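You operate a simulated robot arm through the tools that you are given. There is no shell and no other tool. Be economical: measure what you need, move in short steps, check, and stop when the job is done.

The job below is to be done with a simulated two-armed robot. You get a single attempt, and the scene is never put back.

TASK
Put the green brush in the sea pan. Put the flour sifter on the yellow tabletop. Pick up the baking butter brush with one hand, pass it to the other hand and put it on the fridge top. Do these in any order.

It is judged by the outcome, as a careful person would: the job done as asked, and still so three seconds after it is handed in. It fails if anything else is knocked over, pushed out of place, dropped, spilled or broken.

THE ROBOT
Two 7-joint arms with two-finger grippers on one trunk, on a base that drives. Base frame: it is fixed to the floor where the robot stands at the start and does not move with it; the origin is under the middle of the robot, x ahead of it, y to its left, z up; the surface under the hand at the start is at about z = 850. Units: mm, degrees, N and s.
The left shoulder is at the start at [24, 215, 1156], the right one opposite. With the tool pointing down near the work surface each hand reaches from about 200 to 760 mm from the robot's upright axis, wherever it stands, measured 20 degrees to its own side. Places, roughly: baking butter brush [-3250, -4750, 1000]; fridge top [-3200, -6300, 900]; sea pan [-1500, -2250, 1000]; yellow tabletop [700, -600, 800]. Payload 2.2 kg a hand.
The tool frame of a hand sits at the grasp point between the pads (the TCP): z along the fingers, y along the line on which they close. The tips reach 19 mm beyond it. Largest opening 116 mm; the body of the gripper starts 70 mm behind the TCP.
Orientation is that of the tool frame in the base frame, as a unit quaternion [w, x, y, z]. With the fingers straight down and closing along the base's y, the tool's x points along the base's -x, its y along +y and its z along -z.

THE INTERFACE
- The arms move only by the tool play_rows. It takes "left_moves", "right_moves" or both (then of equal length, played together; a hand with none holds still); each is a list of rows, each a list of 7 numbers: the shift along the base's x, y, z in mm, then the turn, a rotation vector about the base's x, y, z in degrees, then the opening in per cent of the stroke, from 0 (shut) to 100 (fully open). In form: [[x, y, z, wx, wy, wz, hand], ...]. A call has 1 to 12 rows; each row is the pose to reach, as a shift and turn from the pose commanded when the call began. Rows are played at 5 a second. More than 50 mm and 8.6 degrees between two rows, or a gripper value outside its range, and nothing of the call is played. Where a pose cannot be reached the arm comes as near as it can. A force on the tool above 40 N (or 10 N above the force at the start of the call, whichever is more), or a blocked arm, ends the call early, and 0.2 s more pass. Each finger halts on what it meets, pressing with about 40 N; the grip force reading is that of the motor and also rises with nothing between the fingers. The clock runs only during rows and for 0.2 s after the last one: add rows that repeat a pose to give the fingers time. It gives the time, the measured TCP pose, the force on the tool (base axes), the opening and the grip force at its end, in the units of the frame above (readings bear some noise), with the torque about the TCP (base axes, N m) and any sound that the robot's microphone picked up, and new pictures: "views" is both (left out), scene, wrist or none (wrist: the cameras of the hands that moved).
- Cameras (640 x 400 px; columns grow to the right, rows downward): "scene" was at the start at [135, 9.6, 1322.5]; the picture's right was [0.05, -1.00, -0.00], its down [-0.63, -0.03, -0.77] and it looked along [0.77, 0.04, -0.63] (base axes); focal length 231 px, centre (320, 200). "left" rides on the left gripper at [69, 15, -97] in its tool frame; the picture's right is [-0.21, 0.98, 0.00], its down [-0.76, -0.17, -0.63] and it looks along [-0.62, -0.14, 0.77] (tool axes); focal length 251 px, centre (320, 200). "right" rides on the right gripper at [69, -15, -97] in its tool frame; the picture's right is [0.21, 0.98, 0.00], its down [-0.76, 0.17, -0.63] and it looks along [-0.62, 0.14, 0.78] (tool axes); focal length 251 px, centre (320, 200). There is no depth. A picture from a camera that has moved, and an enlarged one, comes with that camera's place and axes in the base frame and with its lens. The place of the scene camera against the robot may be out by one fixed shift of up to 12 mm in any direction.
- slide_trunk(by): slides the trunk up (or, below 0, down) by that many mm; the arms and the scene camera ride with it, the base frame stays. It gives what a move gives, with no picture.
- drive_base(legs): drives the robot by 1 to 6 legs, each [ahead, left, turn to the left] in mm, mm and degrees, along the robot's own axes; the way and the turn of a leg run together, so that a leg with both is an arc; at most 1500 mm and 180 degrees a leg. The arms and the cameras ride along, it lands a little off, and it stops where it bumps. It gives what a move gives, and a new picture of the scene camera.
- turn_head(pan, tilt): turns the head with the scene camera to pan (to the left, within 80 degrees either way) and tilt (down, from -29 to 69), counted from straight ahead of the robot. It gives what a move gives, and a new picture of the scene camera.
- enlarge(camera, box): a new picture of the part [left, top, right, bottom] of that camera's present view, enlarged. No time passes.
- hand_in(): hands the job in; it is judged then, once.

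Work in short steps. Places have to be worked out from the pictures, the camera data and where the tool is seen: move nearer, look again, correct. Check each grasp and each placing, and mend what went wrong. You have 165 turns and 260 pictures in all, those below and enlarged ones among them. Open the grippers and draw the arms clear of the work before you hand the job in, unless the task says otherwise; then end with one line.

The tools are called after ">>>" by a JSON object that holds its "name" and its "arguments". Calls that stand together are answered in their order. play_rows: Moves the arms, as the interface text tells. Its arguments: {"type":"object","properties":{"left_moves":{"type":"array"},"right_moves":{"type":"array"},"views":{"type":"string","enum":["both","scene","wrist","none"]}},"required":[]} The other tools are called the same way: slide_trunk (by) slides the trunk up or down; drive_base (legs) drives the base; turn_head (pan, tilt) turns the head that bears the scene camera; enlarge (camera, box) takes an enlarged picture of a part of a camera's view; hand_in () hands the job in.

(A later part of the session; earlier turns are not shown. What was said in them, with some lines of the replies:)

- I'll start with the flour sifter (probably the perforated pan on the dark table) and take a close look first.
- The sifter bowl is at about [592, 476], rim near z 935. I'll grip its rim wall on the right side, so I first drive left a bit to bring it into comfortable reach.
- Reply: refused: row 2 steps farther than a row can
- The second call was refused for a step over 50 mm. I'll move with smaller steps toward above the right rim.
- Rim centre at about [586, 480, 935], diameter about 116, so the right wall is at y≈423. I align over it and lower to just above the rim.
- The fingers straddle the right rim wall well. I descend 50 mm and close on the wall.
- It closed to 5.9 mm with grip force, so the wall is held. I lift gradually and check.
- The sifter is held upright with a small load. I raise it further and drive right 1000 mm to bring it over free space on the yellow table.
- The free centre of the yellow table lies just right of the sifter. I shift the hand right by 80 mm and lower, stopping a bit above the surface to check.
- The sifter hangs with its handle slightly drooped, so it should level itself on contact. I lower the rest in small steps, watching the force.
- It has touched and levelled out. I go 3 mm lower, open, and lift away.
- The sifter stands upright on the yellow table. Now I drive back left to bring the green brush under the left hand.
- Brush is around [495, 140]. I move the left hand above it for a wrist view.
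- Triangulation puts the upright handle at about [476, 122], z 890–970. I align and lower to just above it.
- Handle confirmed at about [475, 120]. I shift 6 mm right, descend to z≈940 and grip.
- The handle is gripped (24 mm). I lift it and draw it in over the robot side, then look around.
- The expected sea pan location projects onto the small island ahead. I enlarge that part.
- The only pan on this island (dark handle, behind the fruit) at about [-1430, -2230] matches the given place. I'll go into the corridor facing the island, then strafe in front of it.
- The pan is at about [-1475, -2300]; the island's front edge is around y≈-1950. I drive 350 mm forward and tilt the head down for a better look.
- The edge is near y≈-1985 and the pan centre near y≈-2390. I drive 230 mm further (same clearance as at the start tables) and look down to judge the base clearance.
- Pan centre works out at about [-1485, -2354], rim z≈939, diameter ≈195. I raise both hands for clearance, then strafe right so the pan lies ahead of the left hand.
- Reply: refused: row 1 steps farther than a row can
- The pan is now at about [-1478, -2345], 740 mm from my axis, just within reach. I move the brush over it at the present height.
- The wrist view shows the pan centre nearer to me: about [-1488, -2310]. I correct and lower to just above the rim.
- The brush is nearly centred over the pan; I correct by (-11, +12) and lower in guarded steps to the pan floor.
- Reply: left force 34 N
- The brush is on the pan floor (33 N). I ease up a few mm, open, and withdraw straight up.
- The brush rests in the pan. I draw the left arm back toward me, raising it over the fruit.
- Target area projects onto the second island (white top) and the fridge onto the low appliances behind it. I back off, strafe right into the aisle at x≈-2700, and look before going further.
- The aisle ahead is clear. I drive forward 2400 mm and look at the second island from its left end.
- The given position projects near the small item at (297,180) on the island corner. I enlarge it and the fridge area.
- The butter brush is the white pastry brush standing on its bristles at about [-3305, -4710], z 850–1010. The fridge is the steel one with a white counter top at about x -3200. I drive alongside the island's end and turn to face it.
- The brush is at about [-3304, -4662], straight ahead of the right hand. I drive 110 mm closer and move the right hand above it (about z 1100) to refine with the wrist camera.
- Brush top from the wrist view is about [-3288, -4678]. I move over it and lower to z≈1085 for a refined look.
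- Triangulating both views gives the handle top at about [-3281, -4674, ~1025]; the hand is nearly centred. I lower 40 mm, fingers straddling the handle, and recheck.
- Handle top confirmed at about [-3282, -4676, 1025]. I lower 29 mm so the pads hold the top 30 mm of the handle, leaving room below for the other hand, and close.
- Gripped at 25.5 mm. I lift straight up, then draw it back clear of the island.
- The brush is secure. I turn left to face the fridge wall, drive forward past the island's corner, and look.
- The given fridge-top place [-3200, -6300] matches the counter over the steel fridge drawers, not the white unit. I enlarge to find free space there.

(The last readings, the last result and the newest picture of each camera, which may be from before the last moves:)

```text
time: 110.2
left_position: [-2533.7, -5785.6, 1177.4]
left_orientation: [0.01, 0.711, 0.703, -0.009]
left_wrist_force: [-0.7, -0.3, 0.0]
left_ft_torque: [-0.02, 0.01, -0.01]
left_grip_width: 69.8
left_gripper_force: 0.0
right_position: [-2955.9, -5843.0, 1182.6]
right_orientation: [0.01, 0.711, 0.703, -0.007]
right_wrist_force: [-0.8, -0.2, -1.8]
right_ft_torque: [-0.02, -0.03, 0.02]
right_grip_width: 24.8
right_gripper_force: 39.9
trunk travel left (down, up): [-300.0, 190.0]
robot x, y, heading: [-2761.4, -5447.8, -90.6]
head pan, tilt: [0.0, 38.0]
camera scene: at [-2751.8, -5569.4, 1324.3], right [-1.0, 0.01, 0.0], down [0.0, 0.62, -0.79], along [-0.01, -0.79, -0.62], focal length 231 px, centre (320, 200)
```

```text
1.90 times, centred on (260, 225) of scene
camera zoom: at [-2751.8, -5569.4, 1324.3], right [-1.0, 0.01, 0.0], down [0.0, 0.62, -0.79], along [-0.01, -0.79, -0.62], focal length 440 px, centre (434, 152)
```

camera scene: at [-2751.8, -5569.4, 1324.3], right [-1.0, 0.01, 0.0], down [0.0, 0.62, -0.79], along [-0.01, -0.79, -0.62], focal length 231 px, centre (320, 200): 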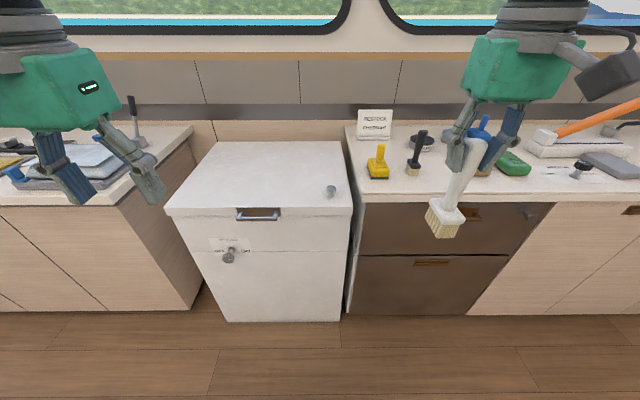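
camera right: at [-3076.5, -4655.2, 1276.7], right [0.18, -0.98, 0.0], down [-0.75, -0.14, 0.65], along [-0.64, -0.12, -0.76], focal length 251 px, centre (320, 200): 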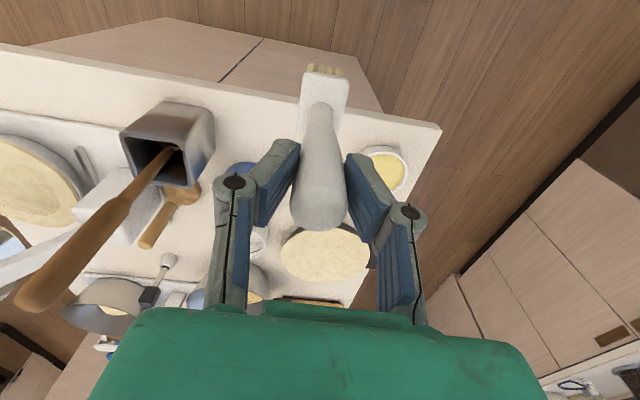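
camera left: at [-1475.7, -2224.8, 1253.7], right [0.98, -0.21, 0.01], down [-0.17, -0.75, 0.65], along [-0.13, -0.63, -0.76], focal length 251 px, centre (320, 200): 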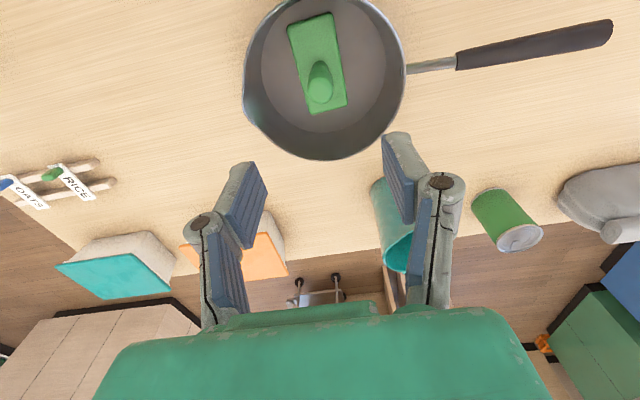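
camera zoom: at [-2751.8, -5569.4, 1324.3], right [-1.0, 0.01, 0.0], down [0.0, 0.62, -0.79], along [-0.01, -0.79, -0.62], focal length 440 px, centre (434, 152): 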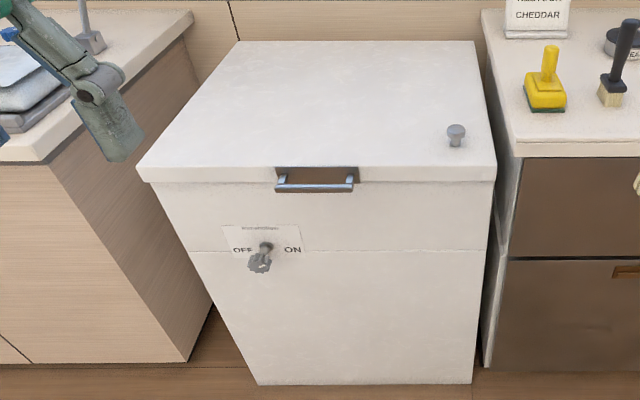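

Plan for handover: the right hand rolls so the brush lies horizontally with its head to the left; the left hand turns 90° and will grip the free part of the handle from above. I do the turning first, with hands apart.

>>> {"name": "play_rows", "arguments": {"right_moves": [[10, 0, 0, 0, -8, 0, 0], [20, 0, 0, 0, -16, 0, 0], [30, 0, 0, 0, -24, 0, 0], [40, 0, 0, 0, -32, 0, 0], [50, 0, 0, 0, -40, 0, 0], [60, 0, 0, 0, -48, 0, 0], [70, 0, 0, 0, -56, 0, 0], [80, 0, 0, 0, -64, 0, 0], [90, 0, 0, 0, -72, 0, 0], [100, 0, 0, 0, -80, 0, 0], [110, 0, 0, 0, -88, 0, 0], [110, 0, 0, 0, -90, 0, 0]], "left_moves": [[0, 0, 10, 0, 0, -8, 60], [0, 0, 20, 0, 0, -16, 60], [0, 0, 30, 0, 0, -24, 60], [0, 0, 40, 0, 0, -32, 60], [0, 0, 50, 0, 0, -40, 60], [0, 0, 60, 0, 0, -48, 60], [0, 0, 70, 0, 0, -56, 60], [0, 0, 80, 0, 0, -64, 60], [0, 0, 90, 0, 0, -72, 60], [0, 0, 90, 0, 0, -80, 60], [0, 0, 90, 0, 0, -88, 60], [0, 0, 90, 0, 0, -90, 60]]}}

```text
time: 112.8
left_position: [-2536.7, -5782.6, 1267.5]
left_orientation: [0.001, 1.0, -0.006, -0.013]
left_wrist_force: [0.6, -0.6, 0.1]
left_ft_torque: [-0.06, 0.0, 0.0]
left_grip_width: 69.5
left_gripper_force: 0.1
right_position: [-2847.2, -5840.3, 1184.1]
right_orientation: [0.504, 0.508, 0.489, 0.498]
right_wrist_force: [-0.4, 0.4, -1.0]
right_ft_torque: [0.02, 0.14, -0.02]
right_grip_width: 25.0
right_gripper_force: 39.7
trunk travel left (down, up): [-300.0, 190.0]
robot x, y, heading: [-2754.6, -5449.2, -90.4]
head pan, tilt: [0.0, 38.0]
camera scene: at [-2754.0, -5569.9, 1324.3], right [-1.0, 0.01, 0.0], down [0.0, 0.62, -0.79], along [0.0, -0.79, -0.62], focal length 231 px, centre (320, 200)
camera right: at [-2942.3, -5769.5, 1169.0], right [0.0, 0.2, 0.98], down [-0.65, -0.74, 0.15], along [0.76, -0.64, 0.13], focal length 251 px, centre (320, 200)
camera left: at [-2465.6, -5799.6, 1363.7], right [-0.23, -0.97, 0.01], down [-0.74, 0.18, 0.65], along [-0.64, 0.14, -0.76], focal length 251 px, centre (320, 200)
```

scene: 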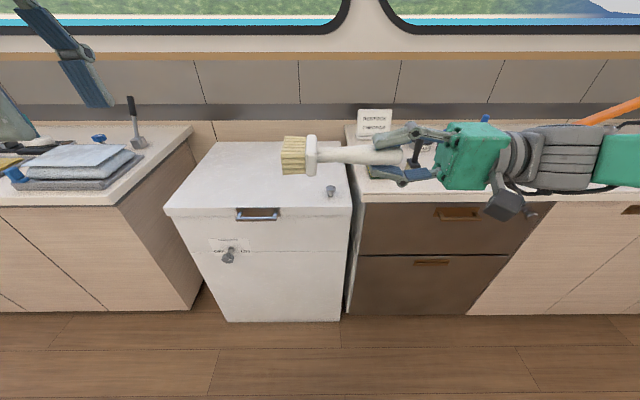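
right: 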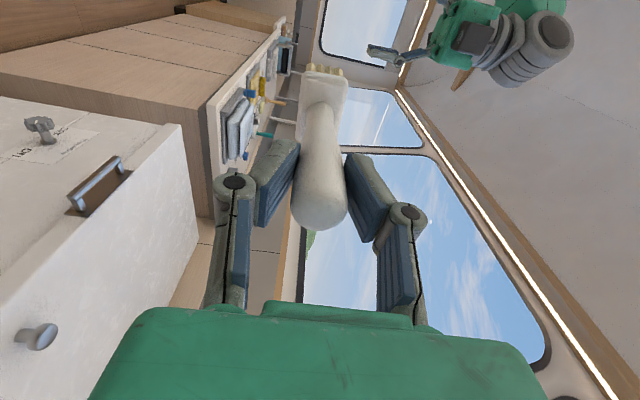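
left: 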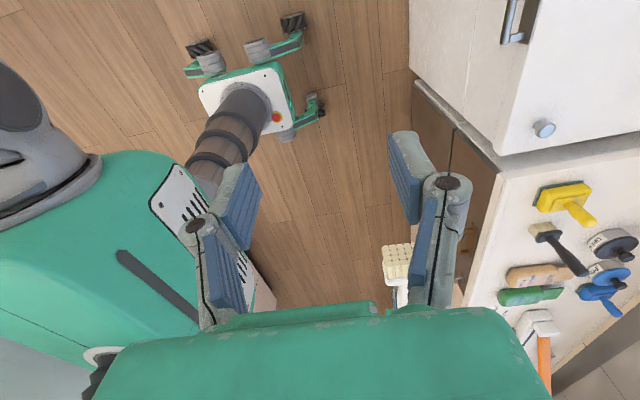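

The brush lies level, with free handle from x≈-2828 to -2751. I bring the open left hand above x≈-2787, y≈-5840, still well above.

>>> {"name": "play_rows", "arguments": {"left_moves": [[-42, -10, 0, 0, 0, 0, 60], [-84, -20, 0, 0, 0, 0, 60], [-126, -30, 0, 0, 0, 0, 60], [-168, -40, 0, 0, 0, 0, 60], [-210, -50, 0, 0, 0, 0, 60], [-248, -57, 0, 0, 0, 0, 60], [-248, -57, 0, 0, 0, 0, 60]]}}

```text
time: 114.3
left_position: [-2786.5, -5838.1, 1269.0]
left_orientation: [0.002, 1.0, -0.006, -0.012]
left_wrist_force: [-0.4, -0.4, -0.3]
left_ft_torque: [-0.02, 0.03, -0.03]
left_grip_width: 69.4
left_gripper_force: 0.1
right_position: [-2849.2, -5840.8, 1183.2]
right_orientation: [0.504, 0.509, 0.489, 0.498]
right_wrist_force: [0.9, 0.7, -1.7]
right_ft_torque: [-0.01, 0.13, -0.02]
right_grip_width: 25.0
right_gripper_force: 40.0
trunk travel left (down, up): [-300.0, 190.0]
robot x, y, heading: [-2756.6, -5450.9, -90.5]
head pan, tilt: [0.0, 38.0]
camera scene: at [-2759.2, -5570.4, 1324.2], right [-1.0, 0.01, 0.0], down [0.01, 0.62, -0.79], along [0.0, -0.79, -0.62], focal length 231 px, centre (320, 200)
camera left: at [-2716.4, -5856.4, 1364.6], right [-0.22, -0.97, 0.01], down [-0.74, 0.17, 0.65], along [-0.64, 0.14, -0.76], focal length 251 px, centre (320, 200)
```

scene: 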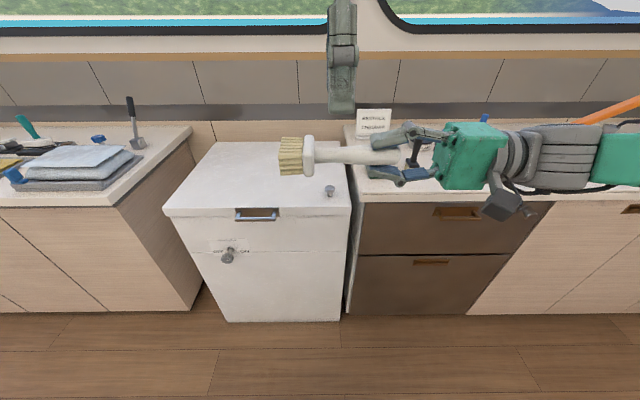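
left: 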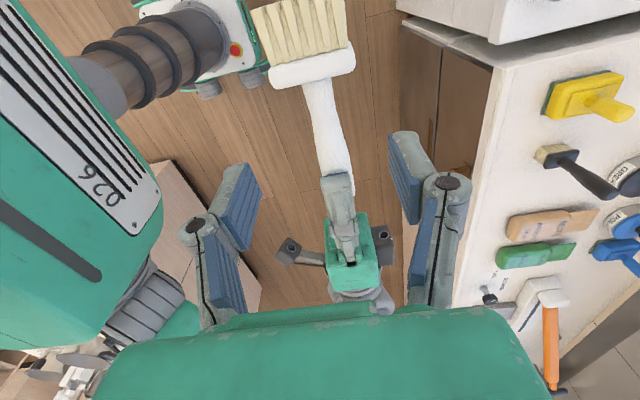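

Aligned with the handle axis; the free segment's centre is x≈-2798. I shift 10 mm, lower around the handle and close the left hand while the right still holds.

>>> {"name": "play_rows", "arguments": {"left_moves": [[-10, -2, -25, 0, 0, 0, 60], [-10, -2, -55, 0, 0, 0, 60], [-10, -2, -78, 0, 0, 0, 60], [-10, -2, -78, 0, 0, 0, 60]]}}

```text
time: 115.3
left_position: [-2793.3, -5841.1, 1189.8]
left_orientation: [0.001, 1.0, -0.005, -0.013]
left_wrist_force: [0.0, 0.1, 0.0]
left_ft_torque: [0.0, 0.02, -0.02]
left_grip_width: 69.7
left_gripper_force: 0.1
right_position: [-2846.9, -5840.8, 1183.9]
right_orientation: [0.503, 0.509, 0.489, 0.498]
right_wrist_force: [-0.7, -0.3, -0.9]
right_ft_torque: [-0.02, 0.1, 0.01]
right_grip_width: 24.8
right_gripper_force: 39.8
trunk travel left (down, up): [-300.0, 190.0]
robot x, y, heading: [-2759.3, -5447.3, -90.5]
head pan, tilt: [0.0, 38.0]
camera scene: at [-2756.1, -5570.8, 1324.2], right [-1.0, 0.01, 0.0], down [0.01, 0.62, -0.79], along [0.0, -0.79, -0.62], focal length 231 px, centre (320, 200)
camera left: at [-2723.1, -5858.0, 1285.3], right [-0.22, -0.97, 0.01], down [-0.74, 0.17, 0.65], along [-0.64, 0.14, -0.76], focal length 251 px, centre (320, 200)
```

scene: 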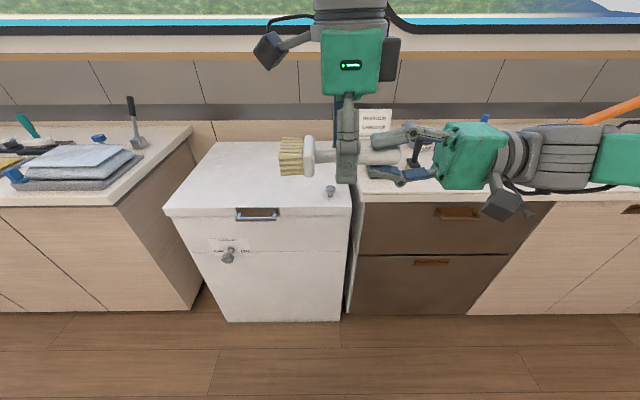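
left: 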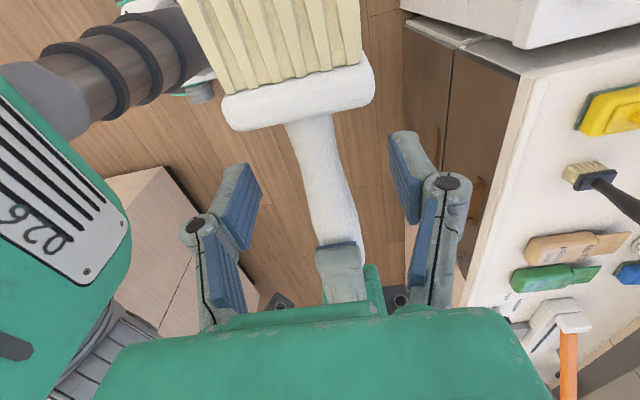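

Perfectly placed around the handle. I close the left hand on it.

>>> {"name": "play_rows", "arguments": {"left_moves": [[0, 0, 0, 0, 0, 0, 30], [0, 0, 0, 0, 0, 0, 10], [0, 0, 0, 0, 0, 0, 0], [0, 0, 0, 0, 0, 0, 0]]}}

```text
time: 116.3
left_position: [-2793.8, -5841.4, 1190.6]
left_orientation: [0.001, 1.0, -0.005, -0.012]
left_wrist_force: [2.3, -12.8, -0.2]
left_ft_torque: [-0.13, 0.02, 0.23]
left_grip_width: 18.6
left_gripper_force: 40.3
right_position: [-2848.1, -5840.5, 1184.1]
right_orientation: [0.504, 0.508, 0.489, 0.5]
right_wrist_force: [-2.4, 12.0, 0.8]
right_ft_torque: [0.05, -0.01, 0.52]
right_grip_width: 24.9
right_gripper_force: 39.9
trunk travel left (down, up): [-300.0, 190.0]
robot x, y, heading: [-2759.1, -5446.5, -90.4]
head pan, tilt: [0.0, 38.0]
camera scene: at [-2756.5, -5570.8, 1324.2], right [-1.0, 0.01, 0.0], down [0.01, 0.62, -0.79], along [0.0, -0.79, -0.62], focal length 231 px, centre (320, 200)
camera left: at [-2724.2, -5858.6, 1285.5], right [-0.22, -0.97, 0.01], down [-0.74, 0.17, 0.65], along [-0.64, 0.14, -0.76], focal length 251 px, centre (320, 200)
```

scene: 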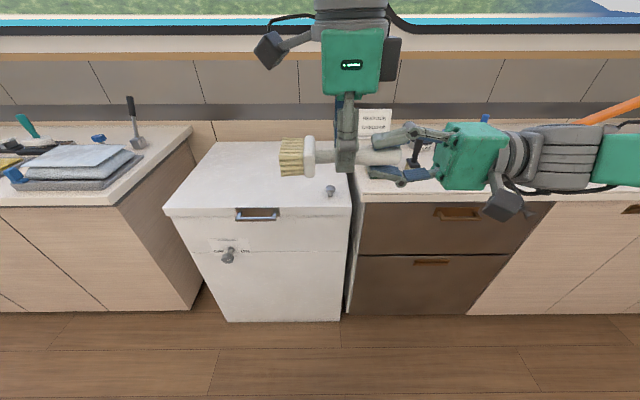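
left: 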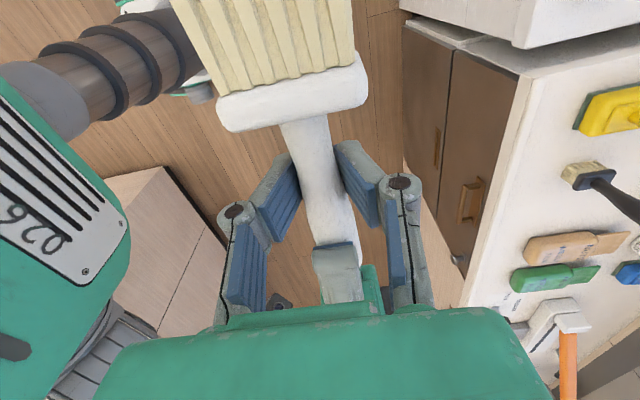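

Both hands hold it. I open the right hand and withdraw it to the right.

>>> {"name": "play_rows", "arguments": {"right_moves": [[0, 0, 0, 0, 0, 0, 20], [0, 0, 0, 0, 0, 0, 45], [0, 0, 0, 0, 0, 0, 55], [-40, 0, 0, 0, 0, 0, 55], [-80, 0, 0, 0, 0, 0, 55], [-120, 0, 0, 0, 0, 0, 55], [-120, 0, 0, 0, 0, 0, 55]]}}

>>> {"name": "enlarge", "arguments": {"camera": "left", "box": [120, 0, 520, 320]}}

```text
time: 118.0
left_position: [-2793.1, -5843.1, 1189.5]
left_orientation: [0.001, 1.0, -0.005, -0.012]
left_wrist_force: [0.5, 0.5, -0.7]
left_ft_torque: [0.02, 0.05, 0.04]
left_grip_width: 18.5
left_gripper_force: 40.1
right_position: [-2966.1, -5841.1, 1182.4]
right_orientation: [0.503, 0.509, 0.489, 0.498]
right_wrist_force: [-0.2, -0.1, 0.0]
right_ft_torque: [-0.02, 0.0, -0.02]
right_grip_width: 64.0
right_gripper_force: 0.0
trunk travel left (down, up): [-300.0, 190.0]
robot x, y, heading: [-2761.0, -5447.8, -90.3]
head pan, tilt: [0.0, 38.0]
camera scene: at [-2757.1, -5570.6, 1324.2], right [-1.0, 0.01, 0.0], down [0.01, 0.62, -0.79], along [0.0, -0.79, -0.62], focal length 231 px, centre (320, 200)
camera right: at [-3060.9, -5770.3, 1167.6], right [0.0, 0.2, 0.98], down [-0.65, -0.74, 0.15], along [0.76, -0.64, 0.13], focal length 251 px, centre (320, 200)
```

scene: 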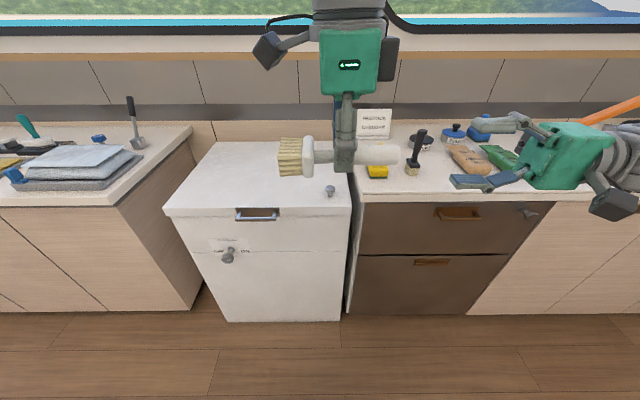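
right: 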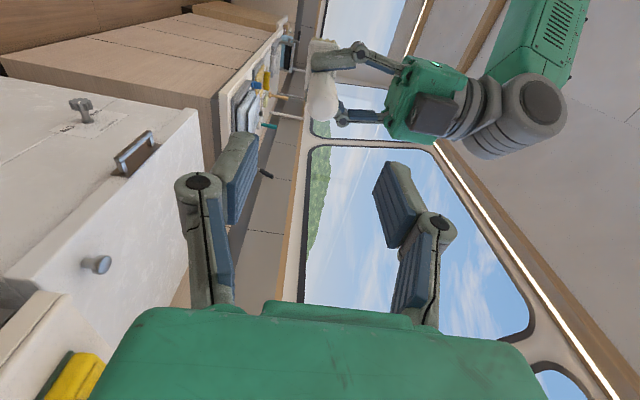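

```text
1.25 times, centred on (320, 160) of left
camera zoom: at [-2723.0, -5858.5, 1285.3], right [-0.22, -0.97, 0.01], down [-0.74, 0.17, 0.65], along [-0.64, 0.14, -0.76], focal length 314 px, centre (320, 250)
```

zoom: 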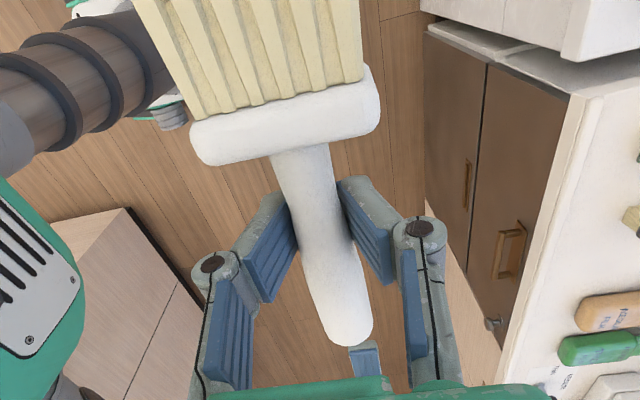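

Handover done; the left hand holds the brush alone. I unroll the right hand to its tool-down travel pose, drawn back, before approaching the fridge.

>>> {"name": "play_rows", "arguments": {"right_moves": [[-8, 5, 0, 0, 8, 0, 60], [-16, 10, 0, 0, 16, 0, 60], [-24, 15, 0, 0, 24, 0, 60], [-32, 20, 0, 0, 32, 0, 60], [-40, 25, 0, 0, 40, 0, 60], [-48, 30, 0, 0, 48, 0, 60], [-56, 35, 0, 0, 56, 0, 60], [-64, 40, 0, 0, 64, 0, 60], [-72, 50, 0, 0, 72, 0, 60], [-80, 60, 0, 0, 80, 0, 60], [-80, 70, 0, 0, 88, 0, 60], [-80, 80, 0, 0, 90, 0, 60]], "views": "none"}}

>>> {"name": "drive_base", "arguments": {"legs": [[0, -400, 0]]}}

```text
time: 120.5
left_position: [-2794.3, -5840.3, 1189.2]
left_orientation: [0.001, 1.0, -0.006, -0.013]
left_wrist_force: [-0.2, 0.3, -0.3]
left_ft_torque: [0.03, 0.02, 0.04]
left_grip_width: 17.8
left_gripper_force: 40.2
right_position: [-3048.4, -5762.2, 1183.2]
right_orientation: [0.009, 0.712, 0.702, -0.009]
right_wrist_force: [-0.7, 0.4, 0.2]
right_ft_torque: [0.0, 0.01, -0.01]
right_grip_width: 69.8
right_gripper_force: 0.1
trunk travel left (down, up): [-300.0, 190.0]
robot x, y, heading: [-2755.2, -5447.8, -90.2]
head pan, tilt: [0.0, 38.0]
```

```text
time: 123.1
left_position: [-3202.5, -5838.3, 1189.3]
left_orientation: [0.001, 1.0, -0.006, -0.012]
left_wrist_force: [-0.4, -0.5, -0.4]
left_ft_torque: [-0.04, 0.06, -0.01]
left_grip_width: 17.9
left_gripper_force: 39.7
right_position: [-3457.1, -5758.7, 1183.8]
right_orientation: [0.01, 0.712, 0.702, -0.007]
right_wrist_force: [-0.2, 0.2, 0.7]
right_ft_torque: [0.04, -0.01, 0.03]
right_grip_width: 69.5
right_gripper_force: 0.0
trunk travel left (down, up): [-300.0, 190.0]
robot x, y, heading: [-3161.7, -5442.8, -90.2]
head pan, tilt: [0.0, 38.0]
camera scene: at [-3161.2, -5567.1, 1324.2], right [-1.0, 0.01, 0.0], down [0.01, 0.62, -0.79], along [-0.01, -0.79, -0.62], focal length 231 px, centre (320, 200)
```

scene: 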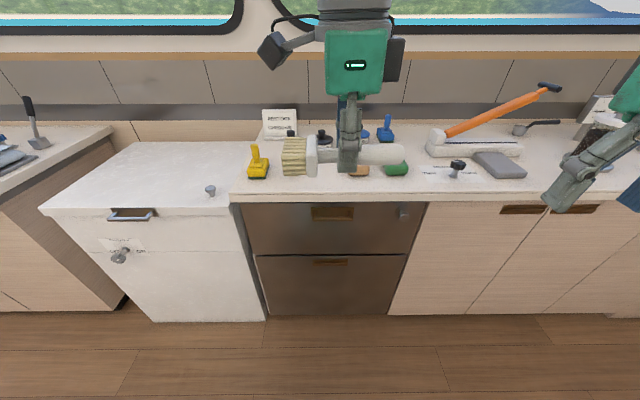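

I drive 300 mm closer and get a left-wrist view of the fridge top.

>>> {"name": "drive_base", "arguments": {"legs": [[300, 0, 0]]}}

>>> {"name": "play_rows", "arguments": {"left_moves": [[0, -20, 30, 0, 0, 0, 0], [0, -20, 60, 0, 0, 0, 0]]}}

```text
time: 125.1
left_position: [-3209.9, -6125.7, 1189.4]
left_orientation: [0.001, 1.0, -0.006, -0.01]
left_wrist_force: [0.8, 0.7, -2.3]
left_ft_torque: [0.0, -0.02, -0.01]
left_grip_width: 17.5
left_gripper_force: 40.5
right_position: [-3463.8, -6048.0, 1181.9]
right_orientation: [0.013, 0.71, 0.704, -0.006]
right_wrist_force: [-0.3, -0.7, 0.2]
right_ft_torque: [0.04, -0.02, 0.01]
right_grip_width: 69.6
right_gripper_force: 0.0
trunk travel left (down, up): [-300.0, 190.0]
robot x, y, heading: [-3169.5, -5735.1, -90.5]
head pan, tilt: [0.0, 38.0]
camera scene: at [-3172.1, -5856.4, 1324.3], right [-1.0, 0.01, -0.01], down [0.01, 0.62, -0.79], along [0.0, -0.79, -0.62], focal length 231 px, centre (320, 200)
```

scene: 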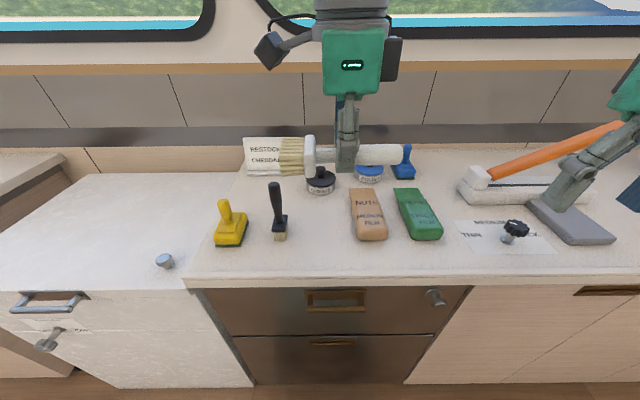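

```text
time: 125.7
left_position: [-3204.7, -6144.2, 1250.9]
left_orientation: [0.002, 1.0, -0.005, -0.013]
left_wrist_force: [0.3, 0.2, -1.3]
left_ft_torque: [0.01, 0.06, -0.02]
left_grip_width: 17.5
left_gripper_force: 40.3
right_position: [-3456.5, -6045.6, 1185.8]
right_orientation: [0.012, 0.711, 0.703, -0.009]
right_wrist_force: [-0.3, 0.1, -0.5]
right_ft_torque: [-0.01, -0.01, 0.01]
right_grip_width: 69.4
right_gripper_force: 0.2
trunk travel left (down, up): [-300.0, 190.0]
robot x, y, heading: [-3167.1, -5737.6, -90.2]
head pan, tilt: [0.0, 38.0]
camera scene: at [-3164.5, -5856.5, 1324.4], right [-1.0, 0.01, 0.0], down [0.0, 0.62, -0.79], along [0.0, -0.79, -0.62], focal length 231 px, centre (320, 200)
camera left: at [-3133.5, -6159.3, 1346.5], right [-0.22, -0.97, 0.01], down [-0.74, 0.18, 0.65], along [-0.64, 0.14, -0.76], focal length 251 px, centre (320, 200)
```

scene: 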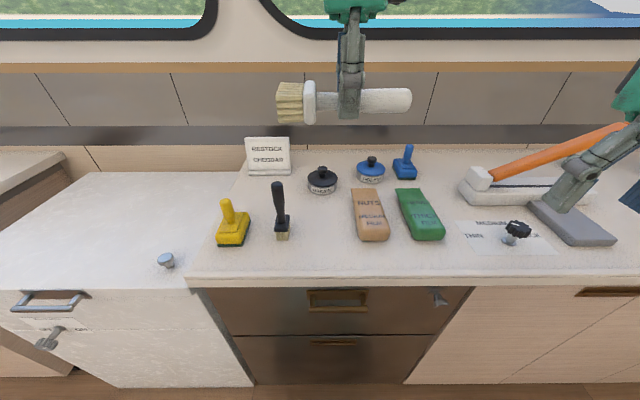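
left: 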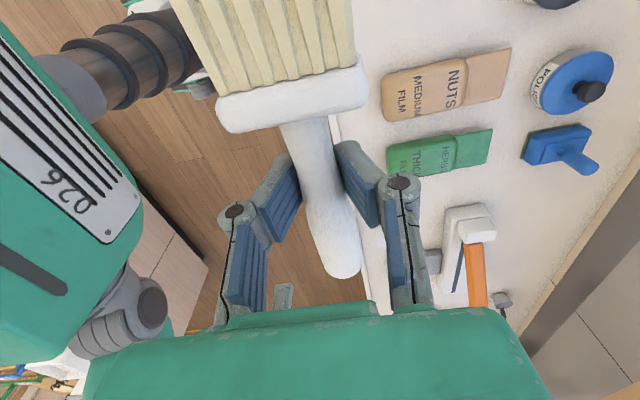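

There's a clear front area between the dark brush and the NUTS block; strip y from about -6145 (edge) to -6235. I'll lay the brush along x at y≈-6203. First lower partway and check.

>>> {"name": "play_rows", "arguments": {"left_moves": [[0, -30, 0, 0, 0, 0, 0], [0, -59, 0, 0, 0, 0, 0], [0, -59, -45, 0, 0, 0, 0], [0, -59, -90, 0, 0, 0, 0], [0, -59, -135, 0, 0, 0, 0], [0, -59, -180, 0, 0, 0, 0], [0, -59, -225, 0, 0, 0, 0], [0, -59, -260, 0, 0, 0, 0], [0, -59, -280, 0, 0, 0, 0], [0, -59, -280, 0, 0, 0, 0]]}}

>>> {"name": "enlarge", "arguments": {"camera": "scene", "box": [200, 160, 440, 310]}}

```text
time: 127.9
left_position: [-3201.9, -6203.7, 972.3]
left_orientation: [0.003, 1.0, -0.005, -0.013]
left_wrist_force: [-0.6, -0.1, -1.7]
left_ft_torque: [0.0, 0.05, 0.03]
left_grip_width: 17.4
left_gripper_force: 40.0
right_position: [-3453.3, -6046.0, 1185.1]
right_orientation: [0.011, 0.711, 0.703, -0.009]
right_wrist_force: [0.4, 0.8, 0.1]
right_ft_torque: [0.01, 0.01, 0.01]
right_grip_width: 69.9
right_gripper_force: 0.1
trunk travel left (down, up): [-300.0, 190.0]
robot x, y, heading: [-3164.9, -5731.4, -90.6]
head pan, tilt: [0.0, 38.0]
camera scene: at [-3166.5, -5857.9, 1324.2], right [-1.0, 0.01, 0.0], down [0.01, 0.62, -0.79], along [0.0, -0.79, -0.62], focal length 231 px, centre (320, 200)
camera left: at [-3131.2, -6219.7, 1067.7], right [-0.22, -0.97, 0.01], down [-0.74, 0.18, 0.65], along [-0.64, 0.14, -0.76], focal length 251 px, centre (320, 200)
```

scene: 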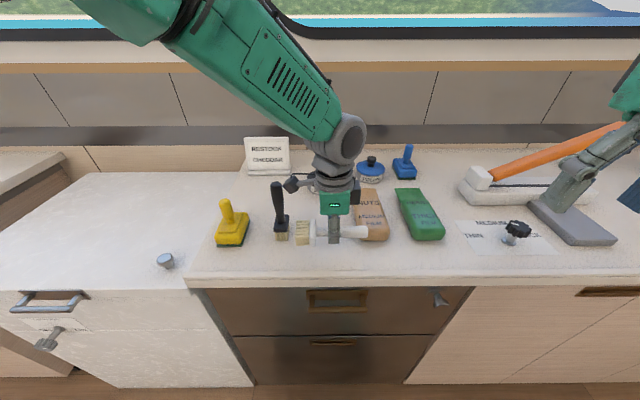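
left: 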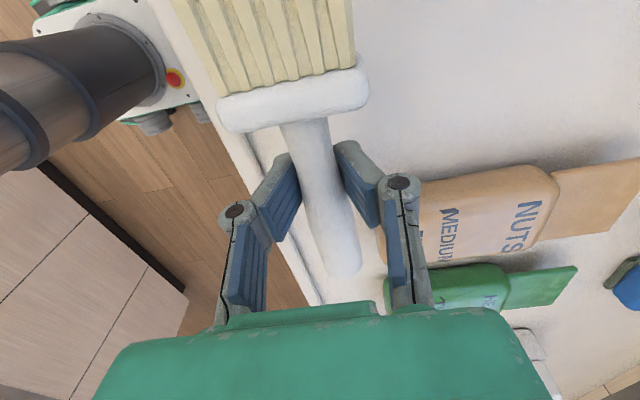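

```text
2.67 times, centred on (320, 235) of scene
camera zoom: at [-3166.5, -5857.9, 1324.2], right [-1.0, 0.01, 0.0], down [0.01, 0.62, -0.79], along [0.0, -0.79, -0.62], focal length 616 px, centre (320, 107)
```

zoom: 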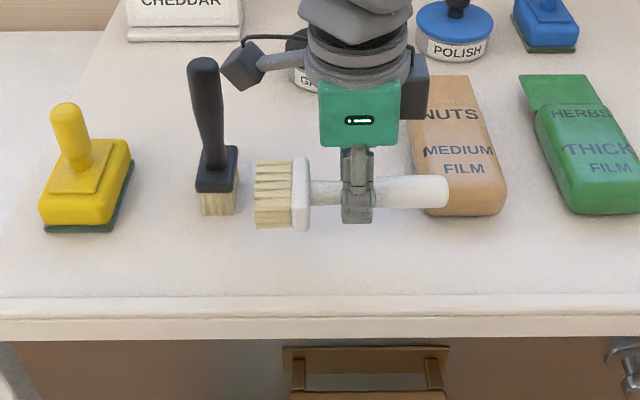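

Alignment looks right, with gaps to the dark brush and NUTS block. I nudge slightly (-5, +4) and lower gently until contact.

>>> {"name": "play_rows", "arguments": {"left_moves": [[-5, 4, -20, 0, 0, 0, 0], [-5, 4, -40, 0, 0, 0, 0], [-5, 4, -48, 0, 0, 0, 0], [-5, 4, -54, 0, 0, 0, 0], [-5, 4, -58, 0, 0, 0, 0], [-5, 4, -58, 0, 0, 0, 0]]}}

>>> {"name": "enlarge", "arguments": {"camera": "scene", "box": [200, 160, 440, 310]}}

```text
time: 129.1
left_position: [-3205.8, -6199.6, 920.6]
left_orientation: [0.006, 1.0, -0.003, -0.018]
left_wrist_force: [-0.4, 14.5, 23.0]
left_ft_torque: [0.53, -0.27, 0.21]
left_grip_width: 16.4
left_gripper_force: 39.9
right_position: [-3452.6, -6045.3, 1185.7]
right_orientation: [0.011, 0.71, 0.704, -0.01]
right_wrist_force: [-0.4, -1.0, 0.6]
right_ft_torque: [0.02, 0.0, 0.0]
right_grip_width: 69.5
right_gripper_force: 0.1
trunk travel left (down, up): [-300.0, 190.0]
robot x, y, heading: [-3170.0, -5735.6, -90.2]
head pan, tilt: [0.0, 38.0]
stopped in row 6 (left hand): the force on the tool passed its limit at 47 N (the readings are from after the stop); the commanded pose is now the measured one
camera scene: at [-3165.5, -5854.5, 1324.8], right [-1.0, 0.01, 0.0], down [0.01, 0.62, -0.79], along [0.0, -0.79, -0.62], focal length 231 px, centre (320, 200)
camera left: at [-3136.0, -6215.1, 1015.2], right [-0.22, -0.98, 0.02], down [-0.73, 0.18, 0.66], along [-0.64, 0.13, -0.75], focal length 251 px, centre (320, 200)
```

scene: 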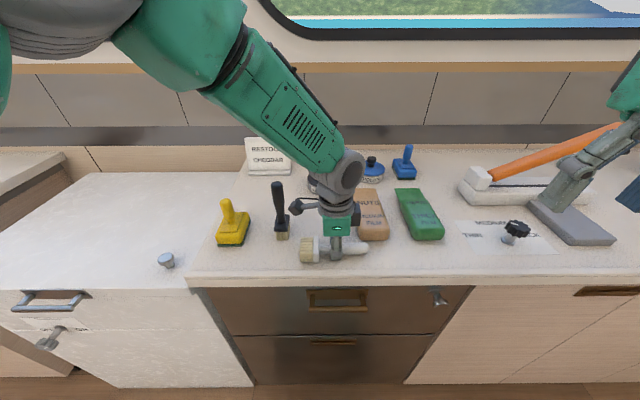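
left: 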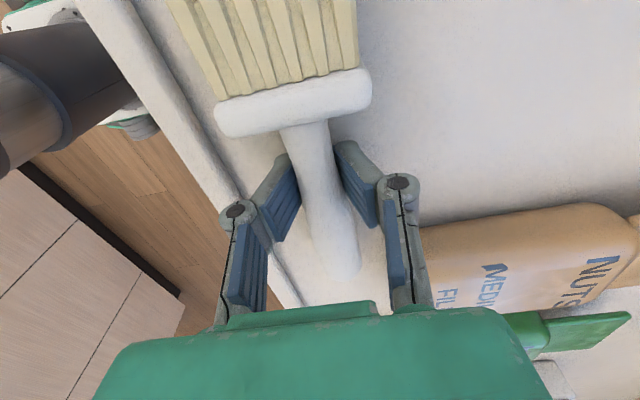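

```text
2.67 times, centred on (320, 235) of scene
camera zoom: at [-3165.5, -5854.5, 1324.8], right [-1.0, 0.01, 0.0], down [0.01, 0.62, -0.79], along [0.0, -0.79, -0.62], focal length 616 px, centre (320, 107)
```

zoom: 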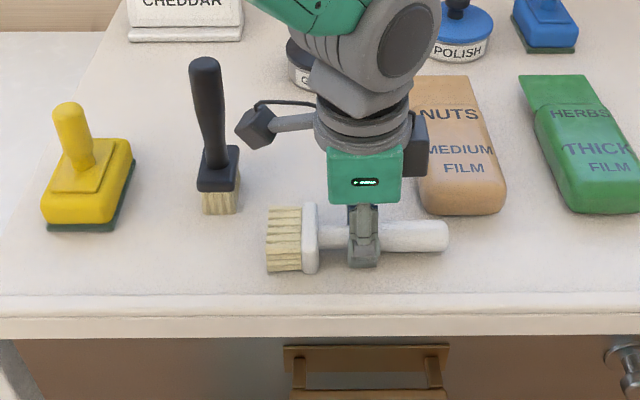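

Contact made; the brush lies on the fridge top clear of everything. I ease up 4 mm, open gently, and lift straight up.

>>> {"name": "play_rows", "arguments": {"left_moves": [[0, 0, 4, 0, 0, 0, 0], [0, 0, 4, 0, 0, 0, 20], [0, 0, 4, 0, 0, 0, 35], [0, 0, 4, 0, 0, 0, 40], [0, 0, 25, 0, 0, 0, 40], [0, 0, 60, 0, 0, 0, 40], [0, 0, 105, 0, 0, 0, 40], [0, 0, 150, 0, 0, 0, 40], [0, 0, 195, 0, 0, 0, 40], [0, 0, 240, 0, 0, 0, 40]]}}

>>> {"name": "enlarge", "arguments": {"camera": "scene", "box": [200, 160, 440, 310]}}

```text
time: 131.3
left_position: [-3205.3, -6200.6, 1156.2]
left_orientation: [0.007, 1.0, -0.004, -0.017]
left_wrist_force: [1.4, 0.4, -0.1]
left_ft_torque: [0.01, -0.01, 0.02]
left_grip_width: 46.3
left_gripper_force: 0.0
right_position: [-3452.5, -6044.4, 1185.2]
right_orientation: [0.011, 0.711, 0.703, -0.01]
right_wrist_force: [-0.8, 0.1, -0.6]
right_ft_torque: [0.0, -0.03, -0.01]
right_grip_width: 69.7
right_gripper_force: 0.1
trunk travel left (down, up): [-300.0, 190.0]
robot x, y, heading: [-3168.9, -5734.3, -90.2]
head pan, tilt: [0.0, 38.0]
camera scene: at [-3165.4, -5856.6, 1324.4], right [-1.0, 0.01, 0.0], down [0.01, 0.62, -0.79], along [0.0, -0.79, -0.62], focal length 231 px, centre (320, 200)
camera left: at [-3134.4, -6215.8, 1252.7], right [-0.22, -0.97, 0.02], down [-0.73, 0.18, 0.66], along [-0.64, 0.13, -0.75], focal length 251 px, centre (320, 200)
```

scene: 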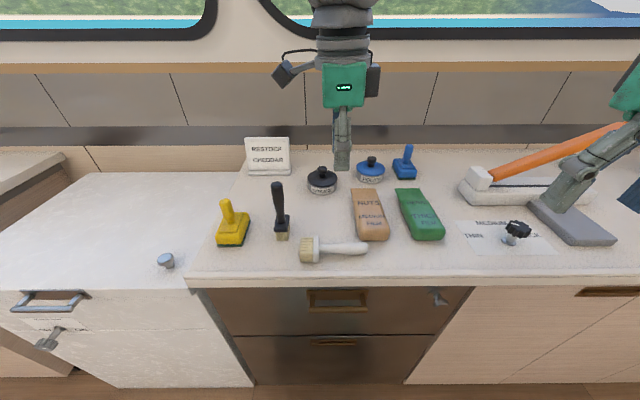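
left: 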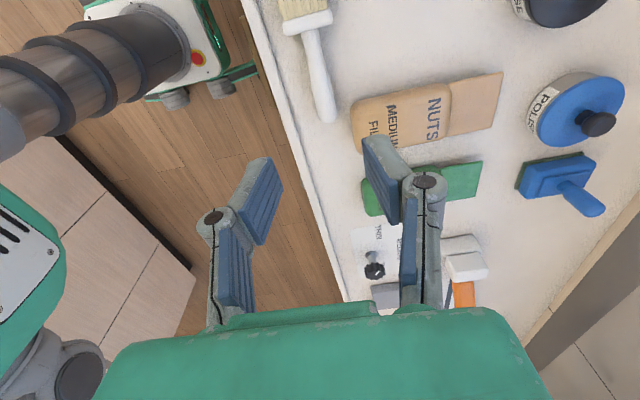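

```text
2.67 times, centred on (320, 235) of scene
camera zoom: at [-3165.4, -5856.6, 1324.4], right [-1.0, 0.01, 0.0], down [0.01, 0.62, -0.79], along [0.0, -0.79, -0.62], focal length 616 px, centre (320, 107)
```

zoom: 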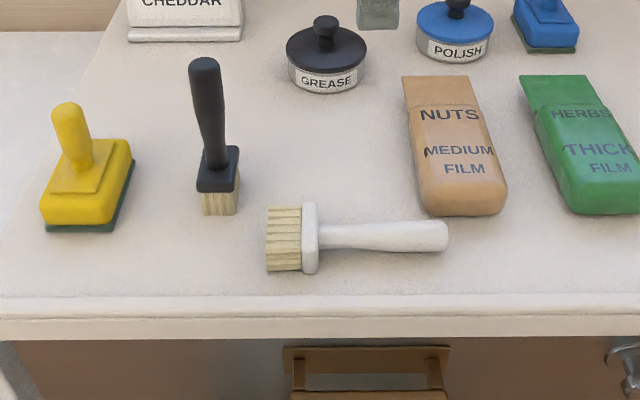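

The brush rests stably on the fridge top. I open both grippers and back away 200 mm to clear the arms.

>>> {"name": "play_rows", "arguments": {"left_moves": [[0, 15, 20, 0, 0, 0, 70], [0, 30, 30, 0, 0, 0, 100]], "right_moves": [[0, 0, 0, 0, 0, 0, 80], [0, 0, 0, 0, 0, 0, 100]], "views": "none"}}

>>> {"name": "drive_base", "arguments": {"legs": [[-220, 0, 0]]}}

```text
time: 131.9
left_position: [-3205.9, -6172.0, 1188.3]
left_orientation: [0.006, 1.0, -0.005, -0.018]
left_wrist_force: [0.5, 0.1, -0.1]
left_ft_torque: [-0.01, -0.05, -0.02]
left_grip_width: 115.9
left_gripper_force: 0.0
right_position: [-3452.5, -6043.3, 1185.9]
right_orientation: [0.011, 0.711, 0.703, -0.009]
right_wrist_force: [0.6, 0.1, 0.2]
right_ft_torque: [0.01, 0.04, -0.02]
right_grip_width: 115.8
right_gripper_force: 0.1
trunk travel left (down, up): [-300.0, 190.0]
robot x, y, heading: [-3168.2, -5734.7, -90.2]
head pan, tilt: [0.0, 38.0]
```

```text
time: 133.6
left_position: [-3206.9, -5949.0, 1187.8]
left_orientation: [0.007, 1.0, -0.003, -0.017]
left_wrist_force: [-0.2, 0.3, -0.3]
left_ft_torque: [-0.02, 0.0, 0.04]
left_grip_width: 115.8
left_gripper_force: 0.0
right_position: [-3452.7, -5820.8, 1185.8]
right_orientation: [0.011, 0.712, 0.702, -0.01]
right_wrist_force: [0.0, 0.7, 0.4]
right_ft_torque: [0.01, 0.02, 0.01]
right_grip_width: 116.0
right_gripper_force: 0.0
trunk travel left (down, up): [-300.0, 190.0]
robot x, y, heading: [-3164.5, -5509.9, -90.5]
head pan, tilt: [0.0, 38.0]
camera scene: at [-3164.3, -5634.7, 1324.2], right [-1.0, 0.01, 0.0], down [0.01, 0.62, -0.79], along [0.0, -0.79, -0.62], focal length 231 px, centre (320, 200)
```

scene: 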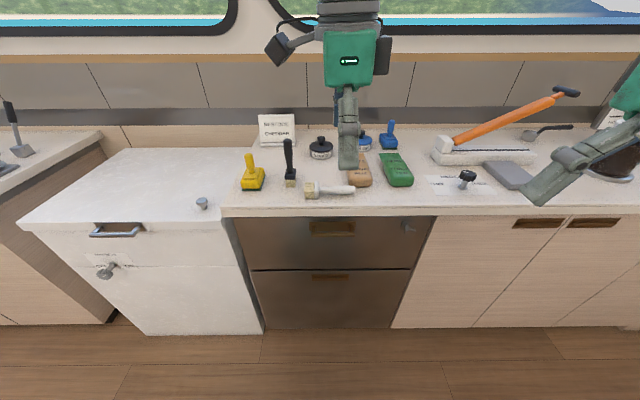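

All three placements look right, the arms are clear and the grippers are open, so I hand the job in.

>>> {"name": "hand_in", "arguments": {}}

```text
The job is handed in.
```

The job is handed in: the green brush is in the pan, the flour sifter is on the yellow tabletop, and the butter brush was passed from the right hand to the left and laid on the fridge top.
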